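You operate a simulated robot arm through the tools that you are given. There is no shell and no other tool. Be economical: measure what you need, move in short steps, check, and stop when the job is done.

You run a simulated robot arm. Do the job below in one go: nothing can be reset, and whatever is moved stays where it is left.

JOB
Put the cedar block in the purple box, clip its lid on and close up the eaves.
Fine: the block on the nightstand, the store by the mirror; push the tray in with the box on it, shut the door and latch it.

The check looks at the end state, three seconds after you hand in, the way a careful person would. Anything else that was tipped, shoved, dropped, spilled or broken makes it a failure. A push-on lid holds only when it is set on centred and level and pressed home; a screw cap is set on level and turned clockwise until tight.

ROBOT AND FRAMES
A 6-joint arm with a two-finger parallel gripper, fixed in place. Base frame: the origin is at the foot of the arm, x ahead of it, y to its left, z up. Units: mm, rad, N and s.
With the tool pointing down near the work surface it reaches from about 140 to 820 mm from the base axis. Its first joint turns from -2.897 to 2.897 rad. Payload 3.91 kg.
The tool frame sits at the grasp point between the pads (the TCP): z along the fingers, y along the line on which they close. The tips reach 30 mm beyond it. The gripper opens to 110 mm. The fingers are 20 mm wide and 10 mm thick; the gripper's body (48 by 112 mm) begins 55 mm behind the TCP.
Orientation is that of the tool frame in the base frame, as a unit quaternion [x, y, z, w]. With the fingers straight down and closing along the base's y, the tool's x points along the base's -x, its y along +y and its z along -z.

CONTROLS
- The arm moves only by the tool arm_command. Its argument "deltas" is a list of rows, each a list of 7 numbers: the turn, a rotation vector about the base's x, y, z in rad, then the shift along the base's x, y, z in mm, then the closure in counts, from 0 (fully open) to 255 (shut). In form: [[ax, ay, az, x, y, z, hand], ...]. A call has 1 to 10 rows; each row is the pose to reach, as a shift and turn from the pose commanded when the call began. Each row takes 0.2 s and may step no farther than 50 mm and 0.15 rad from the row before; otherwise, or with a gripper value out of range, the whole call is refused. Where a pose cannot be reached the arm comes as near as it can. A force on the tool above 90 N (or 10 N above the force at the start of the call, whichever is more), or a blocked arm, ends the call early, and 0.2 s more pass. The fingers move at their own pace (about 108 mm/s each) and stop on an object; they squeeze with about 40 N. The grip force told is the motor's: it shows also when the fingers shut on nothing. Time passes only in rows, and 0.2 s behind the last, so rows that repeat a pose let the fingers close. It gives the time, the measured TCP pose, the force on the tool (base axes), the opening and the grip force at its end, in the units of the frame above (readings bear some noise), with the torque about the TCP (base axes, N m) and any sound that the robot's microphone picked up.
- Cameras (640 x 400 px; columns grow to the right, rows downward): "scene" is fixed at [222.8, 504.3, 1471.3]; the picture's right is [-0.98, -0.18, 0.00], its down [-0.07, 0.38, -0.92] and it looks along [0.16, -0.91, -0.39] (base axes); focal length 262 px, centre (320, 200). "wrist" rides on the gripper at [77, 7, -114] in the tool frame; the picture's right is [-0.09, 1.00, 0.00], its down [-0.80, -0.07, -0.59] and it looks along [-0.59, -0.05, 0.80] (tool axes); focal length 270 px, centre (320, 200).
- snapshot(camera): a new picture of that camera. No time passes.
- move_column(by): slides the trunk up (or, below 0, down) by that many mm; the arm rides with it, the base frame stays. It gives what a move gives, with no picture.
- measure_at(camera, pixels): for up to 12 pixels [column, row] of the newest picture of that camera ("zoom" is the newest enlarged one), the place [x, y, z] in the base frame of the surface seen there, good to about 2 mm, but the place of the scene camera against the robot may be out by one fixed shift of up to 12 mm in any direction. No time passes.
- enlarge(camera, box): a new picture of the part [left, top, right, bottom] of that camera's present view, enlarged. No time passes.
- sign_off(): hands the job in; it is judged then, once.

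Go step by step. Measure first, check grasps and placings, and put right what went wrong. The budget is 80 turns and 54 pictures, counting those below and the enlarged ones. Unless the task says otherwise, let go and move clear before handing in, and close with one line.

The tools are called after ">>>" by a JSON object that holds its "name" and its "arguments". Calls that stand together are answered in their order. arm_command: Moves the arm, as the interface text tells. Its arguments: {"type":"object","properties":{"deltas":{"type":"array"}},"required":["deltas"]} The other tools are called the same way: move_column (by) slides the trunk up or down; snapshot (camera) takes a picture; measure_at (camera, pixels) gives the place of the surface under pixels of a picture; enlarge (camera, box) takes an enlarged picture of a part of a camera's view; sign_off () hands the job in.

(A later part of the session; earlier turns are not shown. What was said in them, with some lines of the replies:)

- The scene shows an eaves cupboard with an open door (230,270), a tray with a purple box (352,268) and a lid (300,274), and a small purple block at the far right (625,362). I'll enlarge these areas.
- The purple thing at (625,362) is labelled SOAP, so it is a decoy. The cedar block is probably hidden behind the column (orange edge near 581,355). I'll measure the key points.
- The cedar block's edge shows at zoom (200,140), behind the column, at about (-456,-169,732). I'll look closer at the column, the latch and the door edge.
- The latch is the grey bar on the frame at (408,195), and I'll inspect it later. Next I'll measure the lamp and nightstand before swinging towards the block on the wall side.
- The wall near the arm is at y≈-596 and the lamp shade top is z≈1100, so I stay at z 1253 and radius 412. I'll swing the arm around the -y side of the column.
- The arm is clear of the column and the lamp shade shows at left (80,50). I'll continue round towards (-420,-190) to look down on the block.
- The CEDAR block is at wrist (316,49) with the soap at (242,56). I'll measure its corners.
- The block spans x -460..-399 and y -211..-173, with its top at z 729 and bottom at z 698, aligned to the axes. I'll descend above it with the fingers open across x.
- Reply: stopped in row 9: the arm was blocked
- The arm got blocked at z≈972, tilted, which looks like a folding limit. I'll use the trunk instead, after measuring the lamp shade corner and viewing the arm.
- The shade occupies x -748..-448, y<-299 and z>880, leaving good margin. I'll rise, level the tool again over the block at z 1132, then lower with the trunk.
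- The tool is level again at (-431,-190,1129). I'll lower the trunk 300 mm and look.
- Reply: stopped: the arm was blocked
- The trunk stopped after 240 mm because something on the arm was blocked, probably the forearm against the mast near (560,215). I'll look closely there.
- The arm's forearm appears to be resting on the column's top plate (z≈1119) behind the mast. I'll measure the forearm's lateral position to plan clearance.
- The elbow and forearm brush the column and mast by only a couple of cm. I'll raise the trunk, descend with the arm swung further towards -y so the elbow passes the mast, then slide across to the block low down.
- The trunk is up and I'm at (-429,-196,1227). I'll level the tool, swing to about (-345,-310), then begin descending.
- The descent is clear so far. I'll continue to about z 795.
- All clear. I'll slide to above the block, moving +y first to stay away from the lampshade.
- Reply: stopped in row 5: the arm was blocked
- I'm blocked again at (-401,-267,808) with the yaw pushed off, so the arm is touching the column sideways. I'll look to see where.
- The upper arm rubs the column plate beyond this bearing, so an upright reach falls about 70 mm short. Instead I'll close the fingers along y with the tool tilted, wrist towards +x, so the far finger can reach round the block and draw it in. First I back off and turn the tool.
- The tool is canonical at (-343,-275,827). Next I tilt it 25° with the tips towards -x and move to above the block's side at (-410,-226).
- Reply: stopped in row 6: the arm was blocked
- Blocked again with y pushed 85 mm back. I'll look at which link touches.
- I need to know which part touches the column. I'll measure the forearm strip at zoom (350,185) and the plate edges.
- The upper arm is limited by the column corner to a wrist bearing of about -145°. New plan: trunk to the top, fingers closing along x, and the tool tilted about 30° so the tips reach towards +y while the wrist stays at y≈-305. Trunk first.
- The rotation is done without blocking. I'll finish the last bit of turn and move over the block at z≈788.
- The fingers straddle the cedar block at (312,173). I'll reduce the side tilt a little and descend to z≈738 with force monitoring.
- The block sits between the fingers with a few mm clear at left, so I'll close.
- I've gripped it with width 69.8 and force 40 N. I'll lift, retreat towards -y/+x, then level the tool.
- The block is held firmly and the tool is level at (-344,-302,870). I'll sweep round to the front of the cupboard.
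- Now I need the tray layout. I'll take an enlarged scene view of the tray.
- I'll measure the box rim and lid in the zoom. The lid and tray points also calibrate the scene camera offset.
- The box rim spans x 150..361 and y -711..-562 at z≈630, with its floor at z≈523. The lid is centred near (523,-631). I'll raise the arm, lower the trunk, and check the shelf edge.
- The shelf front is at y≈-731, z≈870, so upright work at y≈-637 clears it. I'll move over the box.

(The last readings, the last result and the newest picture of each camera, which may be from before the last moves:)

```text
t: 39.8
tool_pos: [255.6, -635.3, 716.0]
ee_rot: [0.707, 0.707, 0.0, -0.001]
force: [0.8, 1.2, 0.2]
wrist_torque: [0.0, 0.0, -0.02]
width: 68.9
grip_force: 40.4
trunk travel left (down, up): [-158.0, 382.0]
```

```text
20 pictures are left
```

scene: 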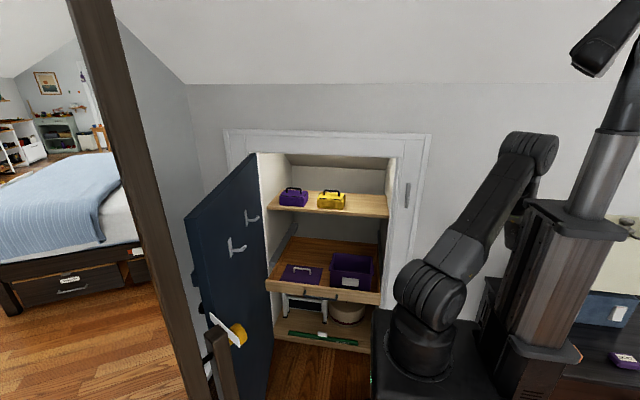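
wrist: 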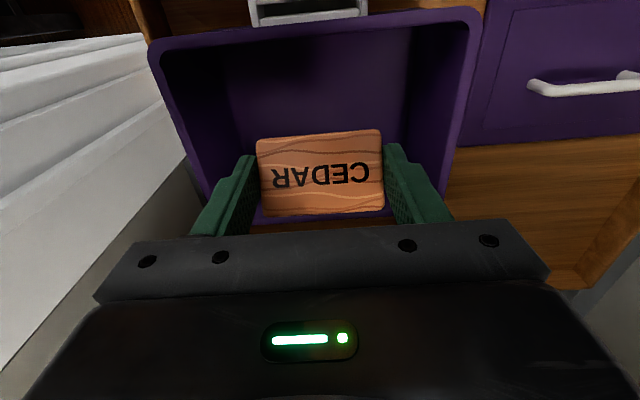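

I'm above the box. I'll measure its rim here with the accurate wrist camera.

>>> {"name": "measure_at", "arguments": {"camera": "wrist", "pixels": [[152, 50], [478, 15], [315, 26], [463, 90], [172, 110], [455, 140], [320, 90], [468, 147], [640, 130], [487, 60], [535, 88], [630, 78]]}}

>>> {"name": "arm_command", "arguments": {"deltas": [[0, 0, 0, 0, -2, -40, 255], [0, 0, 0, 0, -2, -80, 255], [0, 0, 0, 0, -2, -115, 255], [0, 0, 0, 0, -2, -130, 255], [0, 0, 0, 0, -2, -138, 255]]}}

```text
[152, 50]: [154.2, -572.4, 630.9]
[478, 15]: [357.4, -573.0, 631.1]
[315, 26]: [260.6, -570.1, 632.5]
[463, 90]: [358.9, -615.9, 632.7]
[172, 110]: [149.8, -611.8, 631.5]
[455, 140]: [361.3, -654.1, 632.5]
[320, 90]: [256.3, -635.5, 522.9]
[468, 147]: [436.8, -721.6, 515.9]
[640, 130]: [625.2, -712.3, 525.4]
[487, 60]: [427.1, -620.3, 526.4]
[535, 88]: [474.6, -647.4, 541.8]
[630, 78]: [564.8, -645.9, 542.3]
```

```text
t: 41.0
tool_pos: [255.9, -635.4, 578.4]
ee_rot: [0.708, 0.707, -0.001, -0.001]
force: [0.3, -0.9, -0.8]
wrist_torque: [-0.04, -0.03, -0.03]
width: 68.4
grip_force: 39.7
trunk travel left (down, up): [-158.0, 382.0]
```

The block is at the box floor, at TCP z 578. I'll lower a few mm, open, then rise.

>>> {"name": "arm_command", "arguments": {"deltas": [[0, 0, 0, 0, 0, -4, 255], [0, 0, 0, 0, 0, -4, 90], [0, 0, 0, 0, 0, -4, 60], [0, 0, 0, 0, 0, -4, 40], [0, 0, 0, 0, 0, 30, 40], [0, 0, 0, 0, 0, 75, 40], [0, 0, 0, 0, 0, 120, 40], [0, 0, 0, 0, 0, 140, 40]]}}

>>> {"name": "snapshot", "arguments": {"camera": "wrist"}}

```text
t: 42.8
tool_pos: [257.1, -637.1, 718.4]
ee_rot: [0.708, 0.706, -0.001, 0.0]
force: [-0.8, 0.3, 0.5]
wrist_torque: [-0.01, 0.03, 0.01]
width: 92.6
grip_force: 0.0
trunk travel left (down, up): [-158.0, 382.0]
```

```text
19 pictures are left
```

wrist: 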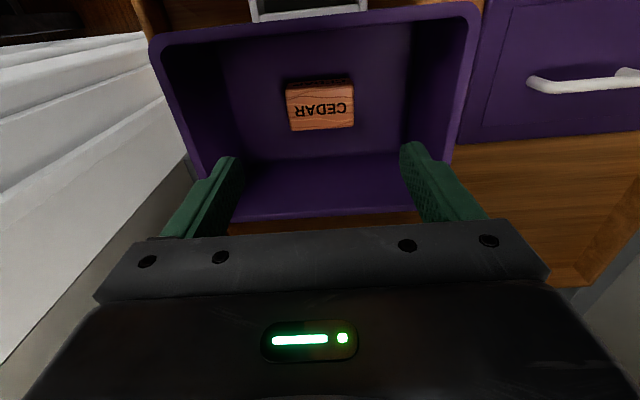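

The block lies flat in the box. Now the lid: its handle bar runs along x (472–570) at y≈-643, so I'll turn the fingers to close along y while moving towards it.

>>> {"name": "measure_at", "arguments": {"camera": "wrist", "pixels": [[320, 213], [270, 216], [380, 208], [300, 105], [225, 150], [445, 150]]}}

>>> {"name": "arm_command", "arguments": {"deltas": [[0, 0, 0.143, 17, 1, 0, 40], [0, 0, 0.286, 34, 2, 0, 40], [0, 0, 0.429, 51, 3, 0, 40], [0, 0, 0.572, 68, 4, 0, 20], [0, 0, 0.715, 85, 5, 0, 0], [0, 0, 0.858, 103, 6, 0, 0], [0, 0, 1.001, 120, 7, 0, 0], [0, 0, 1.144, 138, 8, 0, 0], [0, 0, 1.287, 156, 8, 0, 0], [0, 0, 1.43, 174, 8, 0, 0]]}}

>>> {"name": "arm_command", "arguments": {"deltas": [[-0.004, -0.06, 0.035, 25, -3, 0, 0], [-0.009, -0.125, 0.07, 50, -6, 0, 0], [-0.013, -0.19, 0.106, 75, -10, -20, 0], [-0.0176, -0.25, 0.141, 90, -13, -50, 0], [-0.0176, -0.25, 0.141, 90, -13, -70, 0], [-0.0176, -0.25, 0.141, 90, -13, -70, 0]]}}

>>> {"name": "snapshot", "arguments": {"camera": "wrist"}}

```text
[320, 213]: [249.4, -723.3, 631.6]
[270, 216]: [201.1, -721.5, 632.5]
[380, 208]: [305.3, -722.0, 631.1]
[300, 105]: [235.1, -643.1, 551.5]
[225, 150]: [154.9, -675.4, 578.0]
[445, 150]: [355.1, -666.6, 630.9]
```

```text
t: 45.0
tool_pos: [430.2, -627.0, 719.1]
ee_rot: [0.07, 0.998, -0.001, 0.0]
force: [0.6, 0.3, 0.2]
wrist_torque: [-0.01, -0.01, 0.01]
width: 109.9
grip_force: 0.2
trunk travel left (down, up): [-158.0, 382.0]
```

```text
t: 46.4
tool_pos: [520.5, -641.1, 647.0]
ee_rot: [0.001, 0.992, 0.0, 0.125]
force: [-0.2, -0.5, 0.0]
wrist_torque: [-0.02, 0.03, 0.04]
width: 109.9
grip_force: 0.0
trunk travel left (down, up): [-158.0, 382.0]
```

```text
18 pictures are left
```

wrist: 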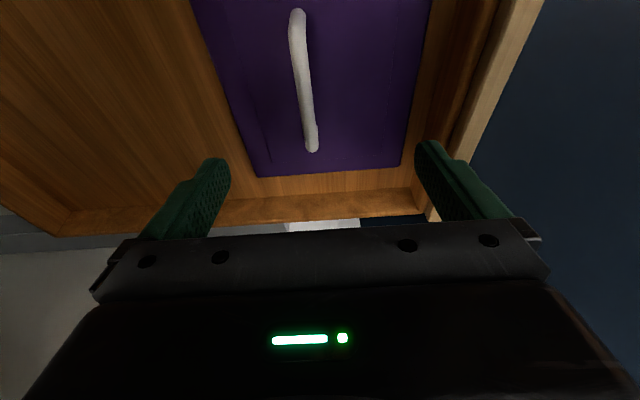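

Reach is fine and the orientation is correct. I'll measure the lid and handle from this view.

>>> {"name": "measure_at", "arguments": {"camera": "wrist", "pixels": [[258, 175], [400, 163], [228, 100], [417, 90], [299, 15], [303, 60], [308, 105], [312, 145], [330, 170], [205, 20], [430, 15], [296, 60]]}}

```text
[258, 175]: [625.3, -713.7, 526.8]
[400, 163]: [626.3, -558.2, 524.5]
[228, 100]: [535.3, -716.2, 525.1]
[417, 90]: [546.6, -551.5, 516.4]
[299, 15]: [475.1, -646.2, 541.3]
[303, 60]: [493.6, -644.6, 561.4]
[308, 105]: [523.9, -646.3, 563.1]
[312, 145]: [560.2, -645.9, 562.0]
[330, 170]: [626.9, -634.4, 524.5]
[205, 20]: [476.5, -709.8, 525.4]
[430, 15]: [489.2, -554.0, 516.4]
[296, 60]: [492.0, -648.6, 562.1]
```

The handle is at y≈-645 but the lid midpoint is unclear, so I'll scan its edges precisely.

>>> {"name": "measure_at", "arguments": {"camera": "wrist", "pixels": [[222, 105], [225, 105], [228, 105], [231, 105], [234, 105], [237, 105], [404, 105], [407, 105], [410, 105], [413, 105], [416, 105], [419, 105]]}}

>>> {"name": "measure_at", "arguments": {"camera": "wrist", "pixels": [[300, 90], [303, 90], [306, 90], [309, 90], [312, 90], [315, 90], [330, 172], [330, 175], [330, 178], [306, 150], [318, 150], [299, 8]]}}

```text
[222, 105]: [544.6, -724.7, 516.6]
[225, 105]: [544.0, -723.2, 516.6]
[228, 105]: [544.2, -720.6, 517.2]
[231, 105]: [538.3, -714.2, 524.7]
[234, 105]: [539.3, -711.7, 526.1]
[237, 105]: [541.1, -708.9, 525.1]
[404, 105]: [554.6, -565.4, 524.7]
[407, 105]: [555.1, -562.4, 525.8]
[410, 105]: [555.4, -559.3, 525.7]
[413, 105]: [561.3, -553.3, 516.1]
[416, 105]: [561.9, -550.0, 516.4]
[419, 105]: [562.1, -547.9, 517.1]
```

```text
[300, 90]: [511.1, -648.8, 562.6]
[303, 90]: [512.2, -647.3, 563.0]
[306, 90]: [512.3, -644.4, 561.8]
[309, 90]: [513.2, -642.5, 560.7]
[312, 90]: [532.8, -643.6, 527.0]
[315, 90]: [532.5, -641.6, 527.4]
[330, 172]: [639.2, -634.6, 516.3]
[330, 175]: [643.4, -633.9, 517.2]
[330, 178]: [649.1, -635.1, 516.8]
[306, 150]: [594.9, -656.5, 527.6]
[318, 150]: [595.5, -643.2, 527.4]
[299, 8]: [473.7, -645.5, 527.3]
```

The lid spans y -715.5..-558 and x 418..628, with the handle wire at y≈-646, z 555–563. So the lid centre sits about +9 mm in y from the handle. I'll descend and grip the handle.

>>> {"name": "arm_command", "arguments": {"deltas": [[0, 0, 0, 1, -5, -30, 0], [0, 0, 0, 1, -5, -60, 0], [0, 0, 0, 1, -5, -81, 0], [0, 0, 0, 1, -5, -81, 120], [0, 0, 0, 1, -5, -81, 200], [0, 0, 0, 1, -5, -81, 255], [0, 0, 0, 1, -5, -81, 255], [0, 0, 0, 1, -5, -81, 255], [0, 0, 0, 1, -5, -81, 255]]}}

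```text
t: 48.4
tool_pos: [523.2, -647.2, 567.5]
ee_rot: [0.0, 0.992, 0.0, 0.126]
force: [-0.6, 1.0, -0.7]
wrist_torque: [0.02, 0.04, 0.01]
width: 9.9
grip_force: 40.1
trunk travel left (down, up): [-158.0, 382.0]
```

The handle is gripped (width 9.9). I'll lift the lid and carry it over the box.

>>> {"name": "arm_command", "arguments": {"deltas": [[0, 0, 0, 0, 0, 20, 255], [0, 0, 0, 0, 0, 60, 255], [0, 0, 0, 0, 0, 105, 255], [0, 0, 0, 0, 0, 145, 255], [0, 0, 0, -45, -2, 145, 255], [0, 0, 0, -92, -4, 145, 255], [0, 0, 0, -140, -6, 145, 255], [0, 0, 0, -188, -8, 145, 255], [0, 0, 0, -235, -10, 145, 255], [0, 0, 0, -267, -10, 145, 255]]}}

>>> {"name": "snapshot", "arguments": {"camera": "wrist"}}

>>> {"name": "enlarge", "arguments": {"camera": "scene", "box": [255, 210, 395, 310]}}

```text
t: 50.6
tool_pos: [253.4, -658.7, 715.4]
ee_rot: [0.0, 0.992, -0.001, 0.126]
force: [0.4, 0.0, -1.0]
wrist_torque: [-0.06, 0.02, -0.01]
width: 9.4
grip_force: 40.0
trunk travel left (down, up): [-158.0, 382.0]
```

```text
17 pictures are left
```

wrist: 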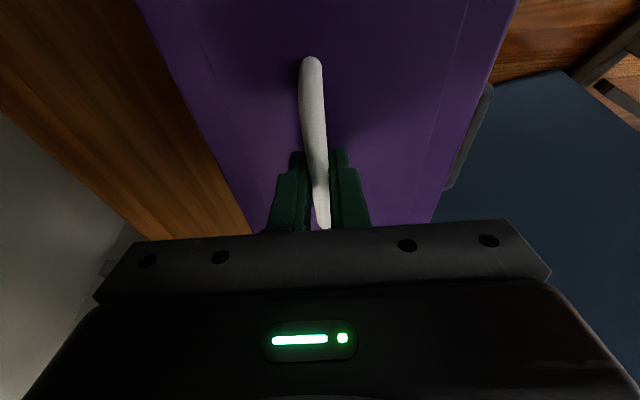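

```text
4.00 times, centred on (325, 260) of scene
```

zoom: 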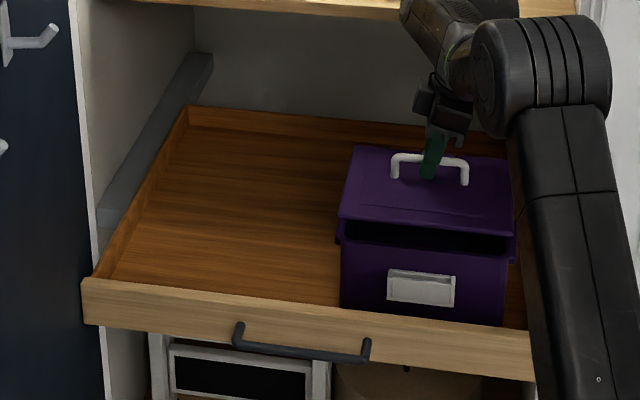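

The lid hovers above the box. I'll check its levelness and edges in the wrist view, and the rim against the lid in the scene zoom.

>>> {"name": "measure_at", "arguments": {"camera": "wrist", "pixels": [[180, 100], [184, 100], [188, 100], [192, 100], [474, 100], [478, 100], [482, 100], [486, 100], [160, 10], [500, 10], [245, 205], [425, 205]]}}

>>> {"name": "measure_at", "arguments": {"camera": "zoom", "pixels": [[342, 216], [508, 233], [357, 148], [505, 160], [341, 238], [512, 262], [430, 229], [420, 227], [346, 200], [511, 200], [425, 250], [360, 190]]}}

```text
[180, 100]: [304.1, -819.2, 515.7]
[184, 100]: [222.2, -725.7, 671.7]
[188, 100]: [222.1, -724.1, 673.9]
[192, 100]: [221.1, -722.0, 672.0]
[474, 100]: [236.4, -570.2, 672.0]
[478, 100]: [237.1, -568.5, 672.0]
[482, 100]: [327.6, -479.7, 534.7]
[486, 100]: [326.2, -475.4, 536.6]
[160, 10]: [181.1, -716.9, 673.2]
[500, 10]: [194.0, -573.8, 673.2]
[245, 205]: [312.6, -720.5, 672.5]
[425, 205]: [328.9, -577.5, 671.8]
```

```text
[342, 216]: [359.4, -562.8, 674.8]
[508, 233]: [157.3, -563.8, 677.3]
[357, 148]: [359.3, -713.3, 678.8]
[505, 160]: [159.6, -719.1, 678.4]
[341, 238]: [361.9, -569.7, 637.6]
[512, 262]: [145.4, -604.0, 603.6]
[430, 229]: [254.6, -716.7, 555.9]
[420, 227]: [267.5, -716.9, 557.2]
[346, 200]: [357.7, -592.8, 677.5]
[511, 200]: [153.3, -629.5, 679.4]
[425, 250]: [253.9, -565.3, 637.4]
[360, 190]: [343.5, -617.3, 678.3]
```

The lid is level (z≈672 at all points) and centred in y (-726.5..-567.5 against rim centre -647). One more check, on x alignment, from the scene zoom.

>>> {"name": "measure_at", "arguments": {"camera": "zoom", "pixels": [[510, 215], [512, 215], [514, 215], [508, 242], [512, 242], [515, 242], [337, 214], [339, 214], [341, 212], [335, 238], [337, 238], [339, 236]]}}

```text
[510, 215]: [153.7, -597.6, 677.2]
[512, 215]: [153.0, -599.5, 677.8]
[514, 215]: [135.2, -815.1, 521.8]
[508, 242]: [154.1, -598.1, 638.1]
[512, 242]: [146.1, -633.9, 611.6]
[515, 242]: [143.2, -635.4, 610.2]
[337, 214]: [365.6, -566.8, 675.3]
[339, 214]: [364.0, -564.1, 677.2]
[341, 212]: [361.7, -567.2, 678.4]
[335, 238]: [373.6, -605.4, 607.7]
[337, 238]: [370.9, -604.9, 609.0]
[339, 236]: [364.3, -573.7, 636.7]
```

The lid (152..366) and box (154..364) agree in x. I'll lower to contact and press gently while watching the force.

>>> {"name": "arm_command", "arguments": {"deltas": [[0, 0, 0, 0, 0, -15, 255], [0, 0, 0, 0, 0, -25, 255], [0, 0, 0, 0, 0, -29, 255], [0, 0, 0, 0, 0, -32, 255], [0, 0, 0, 0, 0, -35, 255], [0, 0, 0, 0, 0, -38, 255]]}}

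```text
t: 52.0
tool_pos: [254.3, -657.7, 682.6]
ee_rot: [-0.001, 0.992, -0.006, 0.127]
force: [-0.2, -1.4, 45.7]
wrist_torque: [-0.02, 0.57, -0.05]
width: 10.0
grip_force: 40.2
trunk travel left (down, up): [-158.0, 382.0]
heard: snap
```

I heard a snap with 46 N. I'll press slightly more to be sure, then ease off.

>>> {"name": "arm_command", "arguments": {"deltas": [[0, 0, 0, 0, 0, -2, 255], [0, 0, 0, 0, 0, -4, 255], [0, 0, 0, 0, 0, 3, 255], [0, 0, 0, 0, 0, 8, 255]]}}

>>> {"name": "enlarge", "arguments": {"camera": "scene", "box": [255, 210, 395, 310]}}

```text
t: 53.0
tool_pos: [254.8, -654.2, 682.3]
ee_rot: [0.001, 0.992, 0.001, 0.126]
force: [-2.2, 0.4, 14.1]
wrist_torque: [0.0, -0.72, -0.01]
width: 10.0
grip_force: 39.9
trunk travel left (down, up): [-158.0, 382.0]
```

```text
4.00 times, centred on (325, 260) of scene
```

zoom: 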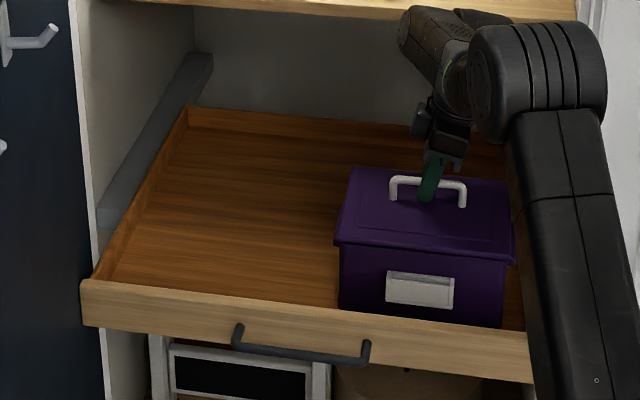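

The lid looks seated. I'll check lid heights at its corners.

>>> {"name": "measure_at", "arguments": {"camera": "zoom", "pixels": [[345, 235], [503, 255], [358, 175], [505, 188], [425, 240], [350, 205], [505, 220], [420, 262], [340, 258], [507, 268]]}}

>>> {"name": "arm_command", "arguments": {"deltas": [[0, 0, 0, 0, 0, 0, 255], [0, 0, 0, 0, 0, 0, 200], [0, 0, 0, 0, 0, 0, 120], [0, 0, 0, 0, 0, 0, 100], [0, 0, 0, 0, 0, 20, 100], [0, 0, 0, 0, 0, 60, 100], [0, 0, 0, 0, 0, 70, 100]]}}

```text
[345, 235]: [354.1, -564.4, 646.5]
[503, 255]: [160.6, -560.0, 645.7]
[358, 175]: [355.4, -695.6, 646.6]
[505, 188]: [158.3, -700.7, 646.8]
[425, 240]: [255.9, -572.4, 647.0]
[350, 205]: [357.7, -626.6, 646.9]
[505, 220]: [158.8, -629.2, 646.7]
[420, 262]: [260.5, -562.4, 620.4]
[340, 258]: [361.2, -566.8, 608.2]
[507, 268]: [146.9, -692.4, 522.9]
```

```text
t: 54.6
tool_pos: [254.8, -655.3, 754.7]
ee_rot: [-0.001, 0.992, 0.0, 0.125]
force: [0.0, -0.3, -0.2]
wrist_torque: [0.03, 0.0, -0.01]
width: 67.1
grip_force: 0.0
trunk travel left (down, up): [-158.0, 382.0]
```

The lid is level at z≈646.6 at all corners and clipped, and the gripper is released. Next I move out in front of the tray at its centre (402,-430) with the fingers shut.

>>> {"name": "arm_command", "arguments": {"deltas": [[0, 0.04, 0, 24.5, 37.5, 0, 150], [0, 0.08, 0, 49, 75, 0, 200], [0, 0.125, 0, 73.5, 112.5, 0, 255], [0, 0.17, 0, 98, 150, 0, 255], [0, 0.21, 0, 122.5, 187.5, 0, 255], [0, 0.25, 0, 147, 228, 0, 255], [0, 0.25, 0, 147, 228, -48, 255], [0, 0.25, 0, 147, 228, -97, 255], [0, 0.25, 0, 147, 228, -146, 255], [0, 0.25, 0, 147, 228, -195, 255]]}}

```text
t: 56.8
tool_pos: [401.2, -426.1, 558.6]
ee_rot: [0.0, 1.0, 0.0, 0.001]
force: [-0.5, -0.3, 0.6]
wrist_torque: [-0.03, -0.04, -0.01]
width: 0.1
grip_force: 38.1
trunk travel left (down, up): [-158.0, 382.0]
```

I'm in front of the handle bar (y≈-480, z≈537). I'll push slowly in -y.

>>> {"name": "arm_command", "arguments": {"deltas": [[0, 0, 0, 0, -25, -7, 255], [0, 0, 0, 0, -40, -7, 255], [0, 0, 0, 0, -55, -7, 255], [0, 0, 0, 0, -70, -7, 255], [0, 0, 0, 0, -85, -7, 255], [0, 0, 0, 0, -100, -7, 255], [0, 0, 0, 0, -115, -7, 255], [0, 0, 0, 0, -130, -7, 255]]}}

>>> {"name": "snapshot", "arguments": {"camera": "scene"}}

```text
t: 58.6
tool_pos: [401.9, -559.1, 553.6]
ee_rot: [0.0, 1.0, -0.001, 0.0]
force: [-0.5, 0.4, 1.3]
wrist_torque: [0.02, -0.02, -0.01]
width: 0.0
grip_force: 37.7
trunk travel left (down, up): [-158.0, 382.0]
```

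```text
14 pictures are left
```

scene: 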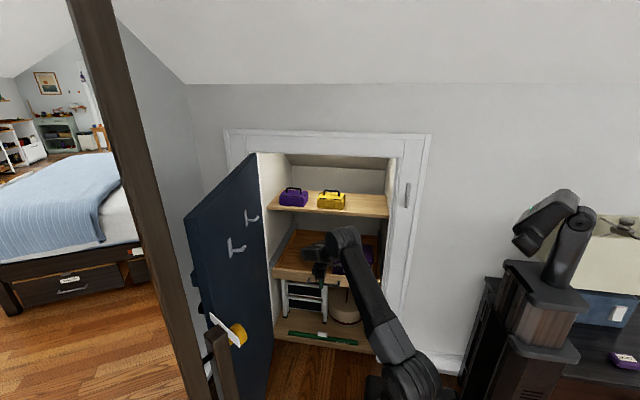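

The tray is sliding in with the box on it. I'll continue slowly until it stops.

>>> {"name": "arm_command", "arguments": {"deltas": [[0, 0, 0, 0, -14, 0, 255], [0, 0, 0, 0, -28, 0, 255], [0, 0, 0, 0, -42, 0, 255], [0, 0, 0, 0, -56, 0, 255], [0, 0, 0, 0, -70, 0, 255], [0, 0, 0, 0, -84, 0, 255], [0, 0, 0, 0, -98, 0, 255], [0, 0, 0, 0, -112, 0, 255]]}}

```text
t: 60.4
tool_pos: [403.1, -651.8, 552.1]
ee_rot: [-0.001, 1.0, 0.018, -0.006]
force: [-6.5, 52.6, 28.9]
wrist_torque: [0.77, 0.08, 0.0]
width: 0.0
grip_force: 37.7
trunk travel left (down, up): [-158.0, 382.0]
stopped in row 8: the force on the tool passed its limit at 108 N (the readings are from after the stop); the commanded pose is now the measured one
```

The force rose at y≈-652, probably the tray's end stop (about 185 mm of travel). I'll back out and look.

>>> {"name": "arm_command", "arguments": {"deltas": [[0, 0, 0, 0, 15, 0, 255], [0, 0, 0, -2, 60, 0, 255], [0, 0, 0, -2, 108, 0, 255], [0, 0, 0, -2, 156, 0, 255], [0, 0, 0, -2, 204, 0, 255], [0, 0, 0, -2, 252, 0, 255], [0, 0, 0, -50, 255, 0, 255], [0, 0, 0, -98, 255, 0, 255], [0, 0, 0, -145, 255, 0, 255]]}}

>>> {"name": "enlarge", "arguments": {"camera": "scene", "box": [235, 170, 405, 310]}}

```text
t: 62.4
tool_pos: [256.2, -402.5, 547.0]
ee_rot: [-0.001, 1.0, 0.015, -0.005]
force: [0.4, 0.5, -0.3]
wrist_torque: [0.0, 0.03, -0.03]
width: 0.0
grip_force: 37.8
trunk travel left (down, up): [-158.0, 382.0]
```

```text
2.86 times, centred on (320, 240) of scene
```

zoom: 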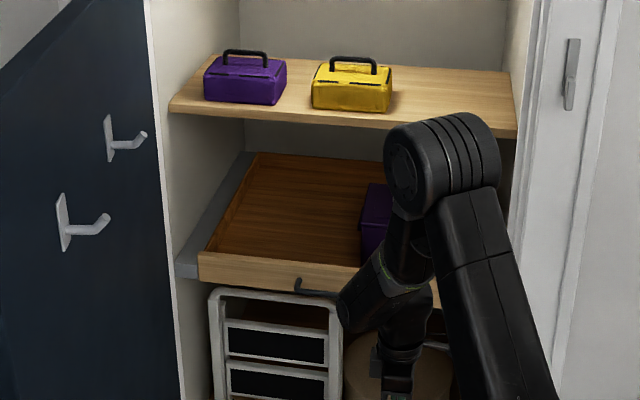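

I'll check the tray's depth, the door hooks' clearance and the door geometry.

>>> {"name": "measure_at", "arguments": {"camera": "zoom", "pixels": [[260, 258], [183, 265], [300, 284], [260, 157], [230, 270], [250, 160], [110, 225], [68, 215], [143, 135], [110, 140], [260, 145], [205, 258]]}}

>>> {"name": "measure_at", "arguments": {"camera": "scene", "pixels": [[253, 160], [268, 300], [188, 217], [200, 320], [205, 375], [268, 390], [198, 282], [194, 300], [222, 240], [235, 300], [207, 370], [186, 222]]}}

>>> {"name": "enlarge", "arguments": {"camera": "scene", "box": [170, 200, 280, 400]}}

```text
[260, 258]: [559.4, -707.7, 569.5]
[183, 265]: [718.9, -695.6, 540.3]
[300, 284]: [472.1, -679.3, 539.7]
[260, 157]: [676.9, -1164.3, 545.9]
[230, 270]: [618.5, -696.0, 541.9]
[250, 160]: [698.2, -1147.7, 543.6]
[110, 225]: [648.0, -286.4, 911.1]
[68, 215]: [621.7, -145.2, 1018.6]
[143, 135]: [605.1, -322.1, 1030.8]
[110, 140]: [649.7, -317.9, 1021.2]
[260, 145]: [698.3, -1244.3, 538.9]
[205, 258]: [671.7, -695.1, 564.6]
```

```text
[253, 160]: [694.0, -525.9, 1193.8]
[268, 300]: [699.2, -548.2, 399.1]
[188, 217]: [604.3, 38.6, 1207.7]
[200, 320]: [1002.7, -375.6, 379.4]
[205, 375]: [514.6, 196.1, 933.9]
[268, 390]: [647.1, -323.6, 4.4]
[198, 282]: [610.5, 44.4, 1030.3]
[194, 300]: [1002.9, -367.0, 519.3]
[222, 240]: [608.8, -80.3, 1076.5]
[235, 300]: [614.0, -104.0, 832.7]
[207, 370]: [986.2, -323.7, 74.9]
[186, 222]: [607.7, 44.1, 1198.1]
```

```text
2.00 times, centred on (225, 300) of scene
```

zoom: 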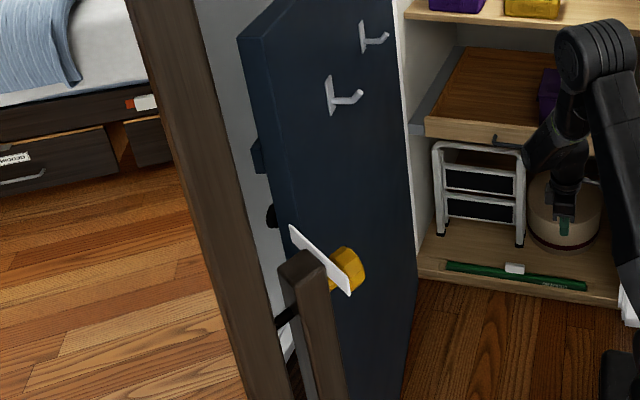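

The tray front (y≈-696) is flush with the rail ends, so it is fully in. To close the door I plan to straddle its top edge near the free end and swing it, then push its outer face. I'll measure the door top and the mirror frame first.

>>> {"name": "measure_at", "arguments": {"camera": "zoom", "pixels": [[240, 38], [252, 45], [262, 42], [290, 5], [160, 60], [200, 200], [225, 300], [250, 155], [270, 215], [330, 100], [365, 40], [300, 275]]}}

>>> {"name": "measure_at", "arguments": {"camera": "scene", "pixels": [[85, 20], [110, 80], [130, 150], [150, 220], [175, 320], [190, 390], [187, 215], [193, 213], [197, 215], [225, 182], [235, 172], [245, 160]]}}

```text
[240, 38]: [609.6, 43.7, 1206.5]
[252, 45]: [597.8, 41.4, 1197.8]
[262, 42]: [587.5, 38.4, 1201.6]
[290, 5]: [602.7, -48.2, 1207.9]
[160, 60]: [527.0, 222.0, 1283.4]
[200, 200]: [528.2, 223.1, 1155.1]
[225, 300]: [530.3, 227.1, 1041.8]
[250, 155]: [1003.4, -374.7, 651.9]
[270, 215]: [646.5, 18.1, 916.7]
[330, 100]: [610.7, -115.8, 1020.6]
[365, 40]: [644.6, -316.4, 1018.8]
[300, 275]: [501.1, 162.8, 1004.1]
```

```text
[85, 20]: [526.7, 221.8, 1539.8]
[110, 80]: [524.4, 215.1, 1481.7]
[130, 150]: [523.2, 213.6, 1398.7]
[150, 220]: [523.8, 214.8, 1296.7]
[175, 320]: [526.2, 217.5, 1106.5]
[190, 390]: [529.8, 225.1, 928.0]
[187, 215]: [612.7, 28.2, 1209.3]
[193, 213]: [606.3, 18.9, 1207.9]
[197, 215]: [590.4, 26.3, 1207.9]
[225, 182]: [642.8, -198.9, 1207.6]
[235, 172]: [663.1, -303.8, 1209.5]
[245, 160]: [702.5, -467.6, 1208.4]
```

The door's free edge is at (587..613, 42), thickness ≈27, true top z≈1201, and the hinge is near (700,-548). The mirror post at (525,218) stays clear. I'll raise the trunk and the arm first.

>>> {"name": "move_column", "arguments": {"by": 240}}

>>> {"name": "arm_command", "arguments": {"deltas": [[-0.015, -0.005, -0.001, 0, 0, 48, 255], [-0.03, -0.01, -0.002, 0, 0, 96, 255], [-0.03, -0.01, -0.002, 0, 0, 144, 255], [-0.03, -0.01, -0.002, 0, 0, 192, 255], [-0.03, -0.01, -0.002, 0, 0, 240, 255], [-0.03, -0.01, -0.002, 0, 0, 288, 255], [-0.03, -0.01, -0.002, 0, 0, 336, 200], [-0.03, -0.01, -0.002, 0, 0, 384, 100], [-0.03, -0.01, -0.002, 0, 0, 432, 0], [-0.03, -0.01, -0.002, 0, 0, 476, 0]]}}

>>> {"name": "arm_command", "arguments": {"deltas": [[0, 0, -0.127, 32, 37, 0, 0], [0, 0, -0.254, 64, 74, 0, 0], [0, 0, -0.381, 96, 112, 0, 0], [0, 0, -0.508, 128, 149, 0, 0], [0, 0, -0.635, 160, 187, 0, 0], [0, 0, -0.762, 192, 224, 0, 0], [0, 0, -0.889, 224, 262, 0, 0], [0, 0, -1.016, 256, 299, 0, 0], [0, 0, -1.143, 288, 337, 0, 0], [0, 0, -1.27, 320, 374, 0, 0]]}}

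```text
t: 64.9
tool_pos: [256.2, -401.6, 786.6]
ee_rot: [0.0, 1.0, 0.014, -0.005]
force: [-0.4, 0.5, 0.3]
wrist_torque: [-0.02, -0.01, 0.03]
width: 0.0
grip_force: 37.4
trunk travel left (down, up): [-398.0, 142.0]
```

```text
t: 67.1
tool_pos: [258.8, -402.5, 1262.1]
ee_rot: [0.0, 1.0, 0.0, -0.001]
force: [0.5, -0.1, -0.1]
wrist_torque: [-0.01, -0.01, 0.02]
width: 109.8
grip_force: 0.2
trunk travel left (down, up): [-398.0, 142.0]
```

```text
t: 69.3
tool_pos: [577.8, -26.7, 1263.5]
ee_rot: [0.593, 0.805, -0.002, -0.001]
force: [-0.2, -0.5, -0.1]
wrist_torque: [0.01, 0.01, 0.01]
width: 110.1
grip_force: 0.1
trunk travel left (down, up): [-398.0, 142.0]
```

Now near the door top at (578,-27,1263). I'll move to (604,5) with the final yaw, then look from the wrist.

>>> {"name": "arm_command", "arguments": {"deltas": [[0, 0, -0.065, 13, 15, 0, 0], [0, 0, -0.13, 26, 32, 0, 0], [0, 0, -0.13, 26, 32, 0, 0]]}}

>>> {"name": "snapshot", "arguments": {"camera": "wrist"}}

```text
t: 70.1
tool_pos: [602.5, 3.9, 1263.7]
ee_rot: [0.644, 0.765, 0.0, 0.0]
force: [0.4, 0.7, 0.2]
wrist_torque: [0.03, 0.01, 0.02]
width: 109.8
grip_force: 0.0
trunk travel left (down, up): [-398.0, 142.0]
```

```text
11 pictures are left
```

wrist: 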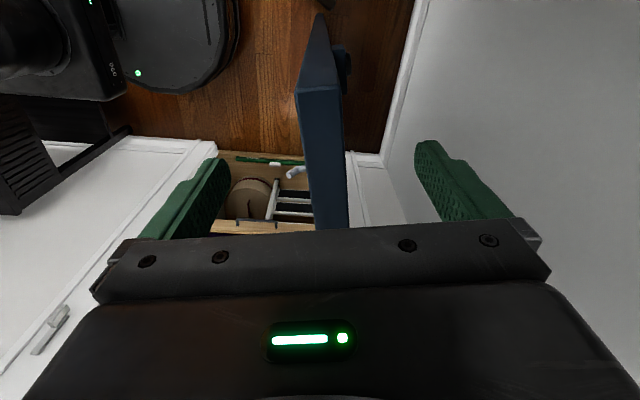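

The door's top edge lies between the fingers (columns 300–345). I'll measure it and the round base's edge.

>>> {"name": "measure_at", "arguments": {"camera": "wrist", "pixels": [[299, 95], [338, 92], [308, 170], [340, 170], [318, 215], [325, 130], [319, 30], [345, 65], [236, 50], [200, 92], [60, 330], [40, 345]]}}

```text
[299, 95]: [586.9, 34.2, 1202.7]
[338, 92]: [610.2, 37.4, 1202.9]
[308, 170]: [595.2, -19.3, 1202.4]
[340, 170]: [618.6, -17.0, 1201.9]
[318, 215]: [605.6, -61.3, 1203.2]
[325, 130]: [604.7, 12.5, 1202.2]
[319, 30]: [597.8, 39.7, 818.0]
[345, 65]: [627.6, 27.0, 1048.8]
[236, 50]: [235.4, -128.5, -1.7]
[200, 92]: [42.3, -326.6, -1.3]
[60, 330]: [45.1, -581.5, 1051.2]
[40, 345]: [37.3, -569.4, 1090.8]
```

The door centre line passes through (604,4) with its top at 1202.5, as planned. I'll lower to straddle it and close loosely to about 45 mm.

>>> {"name": "arm_command", "arguments": {"deltas": [[0, 0, 0, 0, 0, -30, 0], [0, 0, 0, 0, 0, -60, 0], [0, 0, 0, 0, 0, -60, 80], [0, 0, 0, 0, 0, -60, 150], [0, 0, 0, 0, 0, -60, 150]]}}

>>> {"name": "arm_command", "arguments": {"deltas": [[0, 0, 0.055, -30.2, -6.1, 0, 150], [0, 0, 0.11, -60, -13.9, 0, 150], [0, 0, 0.165, -89.4, -23.2, 0, 150], [0, 0, 0.22, -118.1, -34.2, 0, 150], [0, 0, 0.275, -146.3, -46.8, 0, 150], [0, 0, 0.33, -173.7, -60.9, 0, 150], [0, 0, 0.385, -200.3, -76.4, 0, 150], [0, 0, 0.44, -226, -93.4, 0, 150], [0, 0, 0.495, -250.7, -111.8, 0, 150], [0, 0, 0.55, -274.4, -131.6, 0, 150]]}}

>>> {"name": "snapshot", "arguments": {"camera": "scene"}}

```text
t: 71.3
tool_pos: [602.8, 2.9, 1204.2]
ee_rot: [0.644, 0.765, 0.0, 0.0]
force: [0.3, -0.5, 0.6]
wrist_torque: [0.0, -0.02, 0.02]
width: 45.4
grip_force: 0.0
trunk travel left (down, up): [-398.0, 142.0]
```

```text
t: 73.5
tool_pos: [325.4, -128.8, 1204.6]
ee_rot: [0.412, 0.911, -0.001, -0.001]
force: [-6.6, -2.3, 2.0]
wrist_torque: [-0.06, 0.07, -0.08]
width: 49.2
grip_force: 3.4
trunk travel left (down, up): [-398.0, 142.0]
```

```text
10 pictures are left
```

scene: 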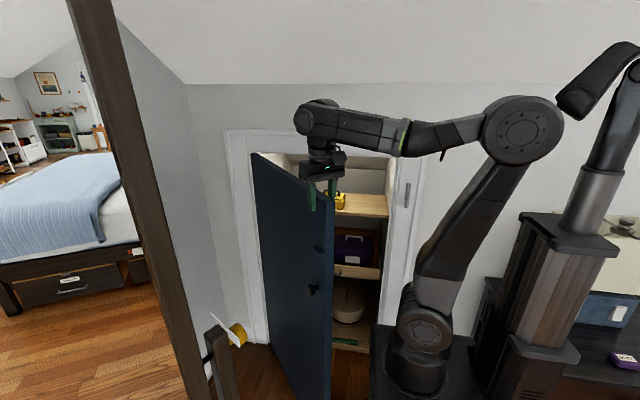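

The door is half closed and following well. I'll continue the arc to about 17°.

>>> {"name": "arm_command", "arguments": {"deltas": [[0, 0, 0.055, -22.5, -21, 0, 150], [0, 0, 0.11, -43.9, -43.2, 0, 150], [0, 0, 0.165, -64, -66.5, 0, 150], [0, 0, 0.22, -82.8, -90.9, 0, 150], [0, 0, 0.275, -100.3, -116.4, 0, 150], [0, 0, 0.33, -116.2, -142.7, 0, 150], [0, 0, 0.385, -130.7, -169.8, 0, 150], [0, 0, 0.44, -143.8, -197.8, 0, 150], [0, 0, 0.495, -155.2, -226.4, 0, 150], [0, 0, 0.55, -165.1, -255.6, 0, 150]]}}

>>> {"name": "snapshot", "arguments": {"camera": "wrist"}}

```text
t: 75.7
tool_pos: [163.0, -384.2, 1203.4]
ee_rot: [0.149, 0.989, 0.001, 0.0]
force: [1.0, -6.7, -5.4]
wrist_torque: [0.05, 0.02, -0.02]
width: 49.0
grip_force: 3.4
trunk travel left (down, up): [-398.0, 142.0]
```

```text
9 pictures are left
```

wrist: 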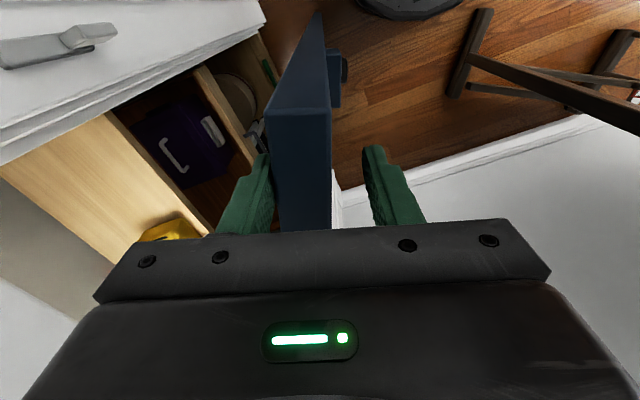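

The door is nearly closed, with the inner finger just touching. I'll examine the latch at upper left (60,45) while it's in view.

>>> {"name": "enlarge", "arguments": {"camera": "wrist", "box": [0, 0, 160, 100]}}

>>> {"name": "measure_at", "arguments": {"camera": "wrist", "pixels": [[8, 55], [60, 48], [90, 44], [70, 38], [95, 30], [110, 28], [40, 75], [268, 110], [328, 110], [290, 200], [340, 70], [180, 40]]}}

```text
4.00 times, centred on (80, 50) of wrist
```

zoom: 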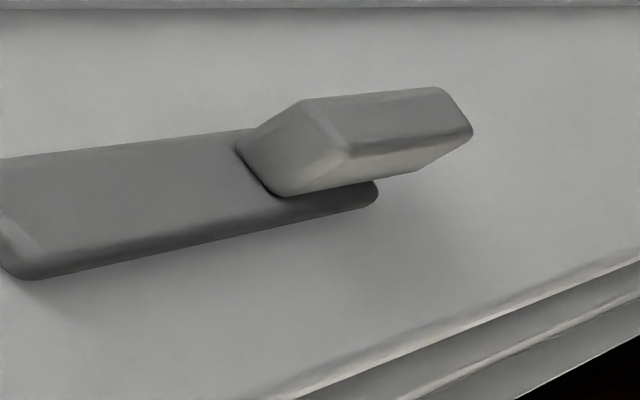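

```text
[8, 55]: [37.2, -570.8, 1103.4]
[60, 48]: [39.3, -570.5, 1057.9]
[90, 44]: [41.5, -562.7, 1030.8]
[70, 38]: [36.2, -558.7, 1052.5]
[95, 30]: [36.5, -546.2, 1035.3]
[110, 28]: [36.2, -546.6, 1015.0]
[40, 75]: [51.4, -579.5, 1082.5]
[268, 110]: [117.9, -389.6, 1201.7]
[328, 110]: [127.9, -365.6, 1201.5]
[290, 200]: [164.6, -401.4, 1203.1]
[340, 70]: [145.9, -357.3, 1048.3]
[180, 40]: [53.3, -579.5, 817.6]
```

The latch is a turn button: a flat bar pointing up (z 1022–1110) with a thumb knob at its lower pivot (z≈1030), level with the keeper block on the door (z≈1048). First I lift off, turn the tool and get outside the door to push it fully shut.

>>> {"name": "arm_command", "arguments": {"deltas": [[0, 0, 0, 0, 0, 0, 80], [0, 0, 0, 0, 0, 0, 60], [0, 0, 0, 0, 0, 40, 60], [0, 0, 0, 0, 0, 80, 60], [0, 0, -0.14, 5, 30, 90, 60], [0, 0, -0.28, 10, 60, 90, 120], [0, 0, -0.42, 15, 90, 90, 200], [0, 0, -0.56, 20, 115, 90, 255], [0, 0, -0.7, 25, 125, 90, 255], [0, 0, -0.84, 25, 130, 90, 255]]}}

>>> {"name": "arm_command", "arguments": {"deltas": [[0, 0, -0.14, 0, 0, 0, 255], [0, 0, -0.28, 0, 0, 0, 255], [0, 0, -0.43, 0, 0, 0, 255], [0, 0, -0.43, 0, 0, -45, 255], [0, 0, -0.43, 0, 0, -90, 255], [0, 0, -0.43, 0, 0, -135, 255], [0, 0, -0.43, 0, 0, -160, 255]]}}

```text
t: 77.9
tool_pos: [187.8, -253.2, 1292.5]
ee_rot: [0.541, 0.841, 0.001, -0.001]
force: [0.0, 0.1, -0.4]
wrist_torque: [0.0, -0.01, -0.01]
width: 0.0
grip_force: 37.0
trunk travel left (down, up): [-398.0, 142.0]
```

```text
t: 79.5
tool_pos: [185.4, -251.2, 1130.7]
ee_rot: [0.707, 0.708, 0.0, 0.0]
force: [-0.1, -0.4, -0.3]
wrist_torque: [0.02, 0.04, -0.03]
width: 0.1
grip_force: 38.0
trunk travel left (down, up): [-398.0, 142.0]
```

The tool is at (185,-251,1131) outside the door. I'll tilt the tips towards the door and push gently in -y.

>>> {"name": "arm_command", "arguments": {"deltas": [[-0.125, 0, 0, 0, 0, 0, 255], [-0.25, 0, 0, 0, -20, 0, 255], [-0.375, 0, 0, 0, -40, 0, 255], [-0.5, 0, 0, 0, -70, 0, 255], [-0.5, 0, 0, -3, -100, 0, 255], [-0.5, 0, 0, -6, -130, 0, 255], [-0.5, 0, 0, -9, -160, 0, 255], [-0.5, 0, 0, -12, -190, 0, 255], [-0.5, 0, 0, -15, -215, 0, 255]]}}

>>> {"name": "arm_command", "arguments": {"deltas": [[0, 0, 0, 0, -12, 0, 255], [0, 0, 0, 0, -24, 0, 255], [0, 0, 0, 0, -36, 0, 255], [0, 0, 0, 0, -48, 0, 255], [0, 0, 0, 0, -60, 0, 255], [0, 0, 0, 0, -72, 0, 255], [0, 0, 0, 0, -84, 0, 255]]}}

>>> {"name": "snapshot", "arguments": {"camera": "scene"}}

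```text
t: 81.5
tool_pos: [171.3, -470.0, 1133.0]
ee_rot: [0.685, 0.686, -0.174, 0.175]
force: [0.0, -0.5, -0.3]
wrist_torque: [-0.01, -0.02, -0.01]
width: 0.0
grip_force: 37.9
trunk travel left (down, up): [-398.0, 142.0]
```

```text
t: 83.1
tool_pos: [171.7, -552.6, 1131.7]
ee_rot: [0.685, 0.685, -0.175, 0.175]
force: [-0.7, 0.2, -0.4]
wrist_torque: [0.01, 0.01, -0.03]
width: 0.3
grip_force: 37.7
trunk travel left (down, up): [-398.0, 142.0]
```

```text
7 pictures are left
```

scene: 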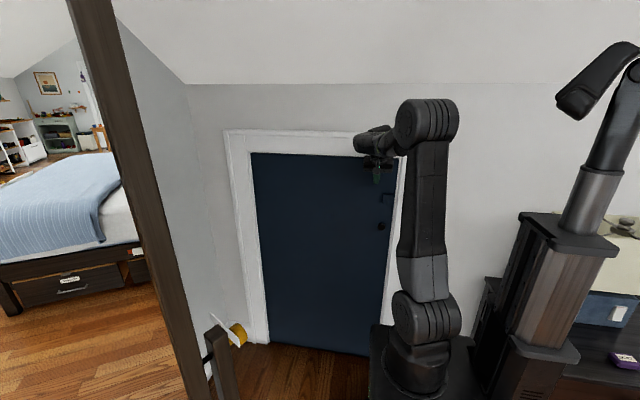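

The door looks closed in the scene. I'll measure its face against the frame, and the keeper at (386,196).

>>> {"name": "measure_at", "arguments": {"camera": "scene", "pixels": [[270, 200], [320, 230], [370, 230], [375, 300], [386, 194], [384, 200], [388, 192], [393, 230], [398, 190], [380, 226], [258, 200], [245, 200]]}}

>>> {"name": "arm_command", "arguments": {"deltas": [[0, 0, 0, 0, -6, 0, 255], [0, 0, 0, 0, -12, 0, 255], [0, 0, 0, 0, -18, 0, 255], [0, 0, 0, 0, -24, 0, 255]]}}

```text
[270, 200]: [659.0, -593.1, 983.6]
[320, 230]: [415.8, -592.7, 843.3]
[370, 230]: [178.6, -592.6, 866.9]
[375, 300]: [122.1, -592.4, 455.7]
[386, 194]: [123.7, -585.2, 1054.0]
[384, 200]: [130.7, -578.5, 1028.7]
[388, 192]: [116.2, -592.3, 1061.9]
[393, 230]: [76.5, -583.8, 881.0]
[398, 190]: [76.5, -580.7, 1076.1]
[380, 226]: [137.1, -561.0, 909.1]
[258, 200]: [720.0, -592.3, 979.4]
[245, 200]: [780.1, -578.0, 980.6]
```

```text
t: 84.1
tool_pos: [172.4, -574.1, 1133.4]
ee_rot: [0.685, 0.685, -0.174, 0.174]
force: [-0.9, 15.3, 0.2]
wrist_torque: [0.33, -0.14, -0.04]
width: 0.0
grip_force: 37.9
trunk travel left (down, up): [-398.0, 142.0]
```

The door face is flat at y≈-592.6 from hinge side to latch side and resists with 15 N, so it is fully shut. I'll back off and view the latch and keeper.

>>> {"name": "arm_command", "arguments": {"deltas": [[0, 0, 0, 0, 40, 5, 255], [0, 0, 0, -15, 80, 20, 255], [0, 0, 0, -50, 106, 35, 255], [0, 0, 0, -90, 106, 57, 255], [0, 0, 0, -92, 106, 57, 255]]}}

>>> {"name": "snapshot", "arguments": {"camera": "wrist"}}

```text
t: 85.3
tool_pos: [80.3, -470.1, 1190.0]
ee_rot: [0.685, 0.685, -0.175, 0.175]
force: [-0.7, -0.1, 0.2]
wrist_torque: [-0.02, -0.03, -0.02]
width: 0.3
grip_force: 38.3
trunk travel left (down, up): [-398.0, 142.0]
```

```text
6 pictures are left
```

wrist: 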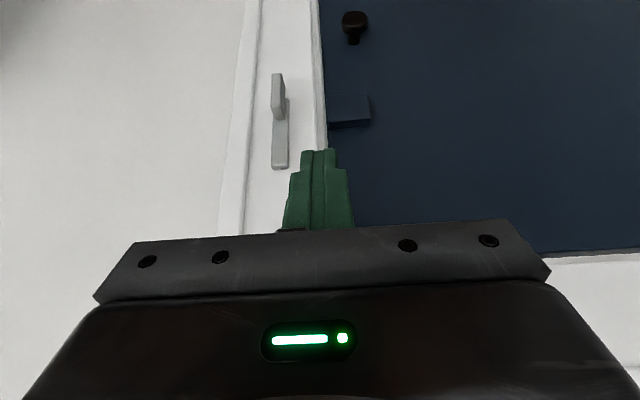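

The view is clear: the bar runs from (280,167) to the knob at (278,100), and the keeper at (350,108) is level with the knob's pivot. I'll measure these precisely.

>>> {"name": "measure_at", "arguments": {"camera": "wrist", "pixels": [[280, 164], [274, 150], [287, 150], [281, 130], [281, 120], [276, 115], [278, 80], [278, 98], [332, 110], [365, 105], [348, 98], [348, 122]]}}

>>> {"name": "enlarge", "arguments": {"camera": "wrist", "box": [240, 50, 400, 180]}}

```text
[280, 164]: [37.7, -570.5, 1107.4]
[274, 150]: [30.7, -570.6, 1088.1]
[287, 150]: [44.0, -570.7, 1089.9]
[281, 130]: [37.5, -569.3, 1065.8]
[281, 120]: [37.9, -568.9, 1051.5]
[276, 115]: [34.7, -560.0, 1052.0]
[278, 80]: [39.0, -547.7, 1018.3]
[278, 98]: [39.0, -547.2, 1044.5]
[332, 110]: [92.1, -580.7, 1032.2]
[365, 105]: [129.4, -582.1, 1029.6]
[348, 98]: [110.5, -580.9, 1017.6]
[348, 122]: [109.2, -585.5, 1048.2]
```

```text
3.08 times, centred on (320, 115) of wrist
```

zoom: 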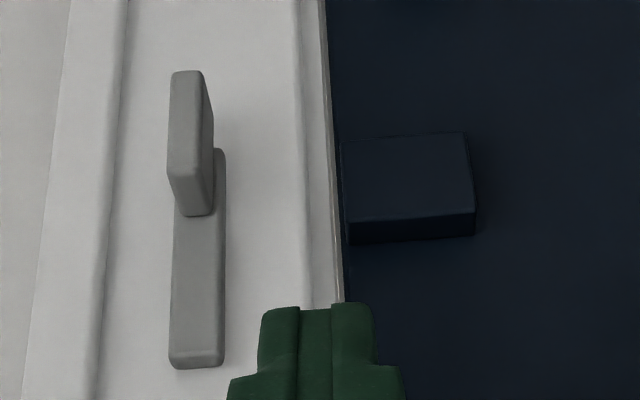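

The pivot is near (38,1030), the bar's tip at z≈1112, and the bar front at y -570.5 against the frame at about -580. I'll push the bar's upper end towards +x, so I check the frame relief left of the bar for the finger.

>>> {"name": "measure_at", "arguments": {"camera": "zoom", "pixels": [[150, 320], [135, 320], [120, 320], [105, 320], [90, 320], [60, 320], [40, 320], [20, 320], [160, 370], [240, 320], [270, 280], [315, 250]]}}

```text
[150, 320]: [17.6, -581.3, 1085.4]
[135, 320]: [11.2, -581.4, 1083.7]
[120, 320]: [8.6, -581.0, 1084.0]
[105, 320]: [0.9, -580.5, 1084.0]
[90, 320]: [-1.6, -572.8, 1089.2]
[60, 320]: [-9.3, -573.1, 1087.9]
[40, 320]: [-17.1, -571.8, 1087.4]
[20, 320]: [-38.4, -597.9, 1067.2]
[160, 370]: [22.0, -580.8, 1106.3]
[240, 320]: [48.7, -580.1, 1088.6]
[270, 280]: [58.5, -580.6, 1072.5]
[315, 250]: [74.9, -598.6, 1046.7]
```

The frame is flat (y≈-581) from x≈1 to the bar at 29, so a closed 20 mm fingertip fits at x≈14. I'll bring it in beside the bar's top.

>>> {"name": "arm_command", "arguments": {"deltas": [[0, 0, 0, -40, 0, -25, 255], [0, 0, 0, -66, 0, -60, 255], [0, 0, 0, -66, -20, -77, 255], [0, 0, 0, -66, -50, -77, 255], [0, 0, 0, -66, -75, -77, 255], [0, 0, 0, -66, -85, -77, 255]]}}

```text
t: 86.7
tool_pos: [13.6, -557.3, 1113.0]
ee_rot: [0.685, 0.685, -0.174, 0.175]
force: [0.5, 0.0, 0.6]
wrist_torque: [0.01, 0.03, 0.0]
width: 0.0
grip_force: 37.5
trunk travel left (down, up): [-398.0, 142.0]
```

There's no contact yet. I'll sweep the bar over along its arc, down onto the keeper.

>>> {"name": "arm_command", "arguments": {"deltas": [[0, 0, 0, 6, 2, -2.5, 255], [0, 0, 0, 20.5, 2, -2.3, 255], [0, 0, 0, 34.6, 2, -6, 255], [0, 0, 0, 47.2, 2, -13, 255], [0, 0, 0, 57.6, 2, -23, 255], [0, 0, 0, 65, 2, -35.6, 255], [0, 0, 0, 69, 2, -49.5, 255], [0, 0, 0, 69.5, 2, -53, 255]]}}

```text
t: 88.5
tool_pos: [84.0, -553.7, 1062.5]
ee_rot: [0.684, 0.685, -0.178, 0.178]
force: [-1.9, 1.3, 21.7]
wrist_torque: [-0.37, 0.2, 0.04]
width: 0.0
grip_force: 37.3
trunk travel left (down, up): [-398.0, 142.0]
```

There is 22 N upward force at the end, which suggests the bar is horizontal against a stop. I'll back off and look.

>>> {"name": "arm_command", "arguments": {"deltas": [[0, 0, 0, 0, 2, 12, 255], [0, 0, 0, 0, 40, 30, 255], [0, 0, 0, 0, 84, 50, 255], [0, 0, 0, 0, 84, 95, 255], [0, 0, 0, 0, 84, 128, 255]]}}

>>> {"name": "snapshot", "arguments": {"camera": "wrist"}}

```text
t: 89.7
tool_pos: [82.4, -470.2, 1187.0]
ee_rot: [0.685, 0.685, -0.175, 0.174]
force: [-0.2, 0.3, -0.7]
wrist_torque: [-0.01, 0.02, 0.04]
width: 0.1
grip_force: 37.9
trunk travel left (down, up): [-398.0, 142.0]
```

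```text
4 pictures are left
```

wrist: 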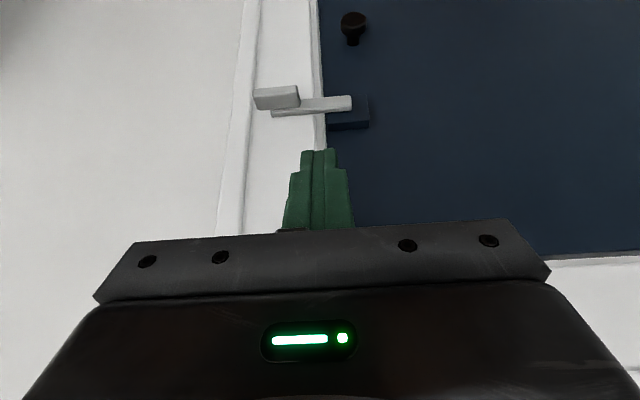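

The bar now lies across the keeper, from (272,113) to (352,103). I'll check its angle and that the door is still shut.

>>> {"name": "measure_at", "arguments": {"camera": "wrist", "pixels": [[305, 106], [348, 103], [315, 105], [330, 104], [258, 98], [297, 95], [350, 122], [400, 100], [500, 60], [365, 100]]}}

```text
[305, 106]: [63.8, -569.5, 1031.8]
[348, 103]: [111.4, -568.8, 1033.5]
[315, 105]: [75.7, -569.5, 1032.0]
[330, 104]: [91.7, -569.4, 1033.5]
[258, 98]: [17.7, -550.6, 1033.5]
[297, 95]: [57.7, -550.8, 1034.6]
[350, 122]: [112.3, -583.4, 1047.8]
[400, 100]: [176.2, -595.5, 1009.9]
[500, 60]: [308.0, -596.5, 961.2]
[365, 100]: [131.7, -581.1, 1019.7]
```

The bar is level at z≈1033 and spans the keeper (x 90–130), with the door shut at y≈-596. I'll move clear and take a final scene view.

>>> {"name": "arm_command", "arguments": {"deltas": [[0.1, 0, 0, 10, 40, 10, 255], [0.2, 0, 0, 20, 80, 20, 255], [0.3, 0, 0, 40, 115, 30, 200], [0.4, 0, 0, 60, 150, 40, 100], [0.5, 0, 0, 80, 170, 50, 60]]}}

>>> {"name": "snapshot", "arguments": {"camera": "scene"}}

```text
t: 90.9
tool_pos: [163.1, -298.8, 1235.2]
ee_rot: [0.707, 0.707, 0.001, 0.0]
force: [0.2, -0.4, 0.1]
wrist_torque: [0.01, 0.01, 0.02]
width: 84.2
grip_force: 0.0
trunk travel left (down, up): [-398.0, 142.0]
```

```text
3 pictures are left
```

scene: 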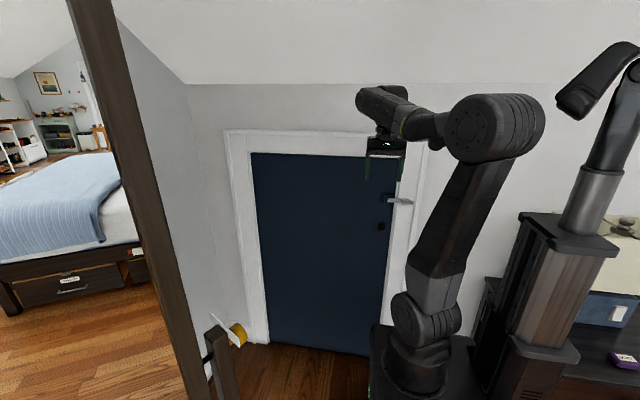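

The door is shut, the latch bar at (398,200) lies across the keeper, the lamp, soap and mirror are undisturbed, and the arm is clear. I'm handing in.

>>> {"name": "sign_off", "arguments": {}}

```text
The job is handed in.
```

The cedar block is in the purple box with its lid snapped on, the tray is pushed fully in, and the eaves door is shut and latched.
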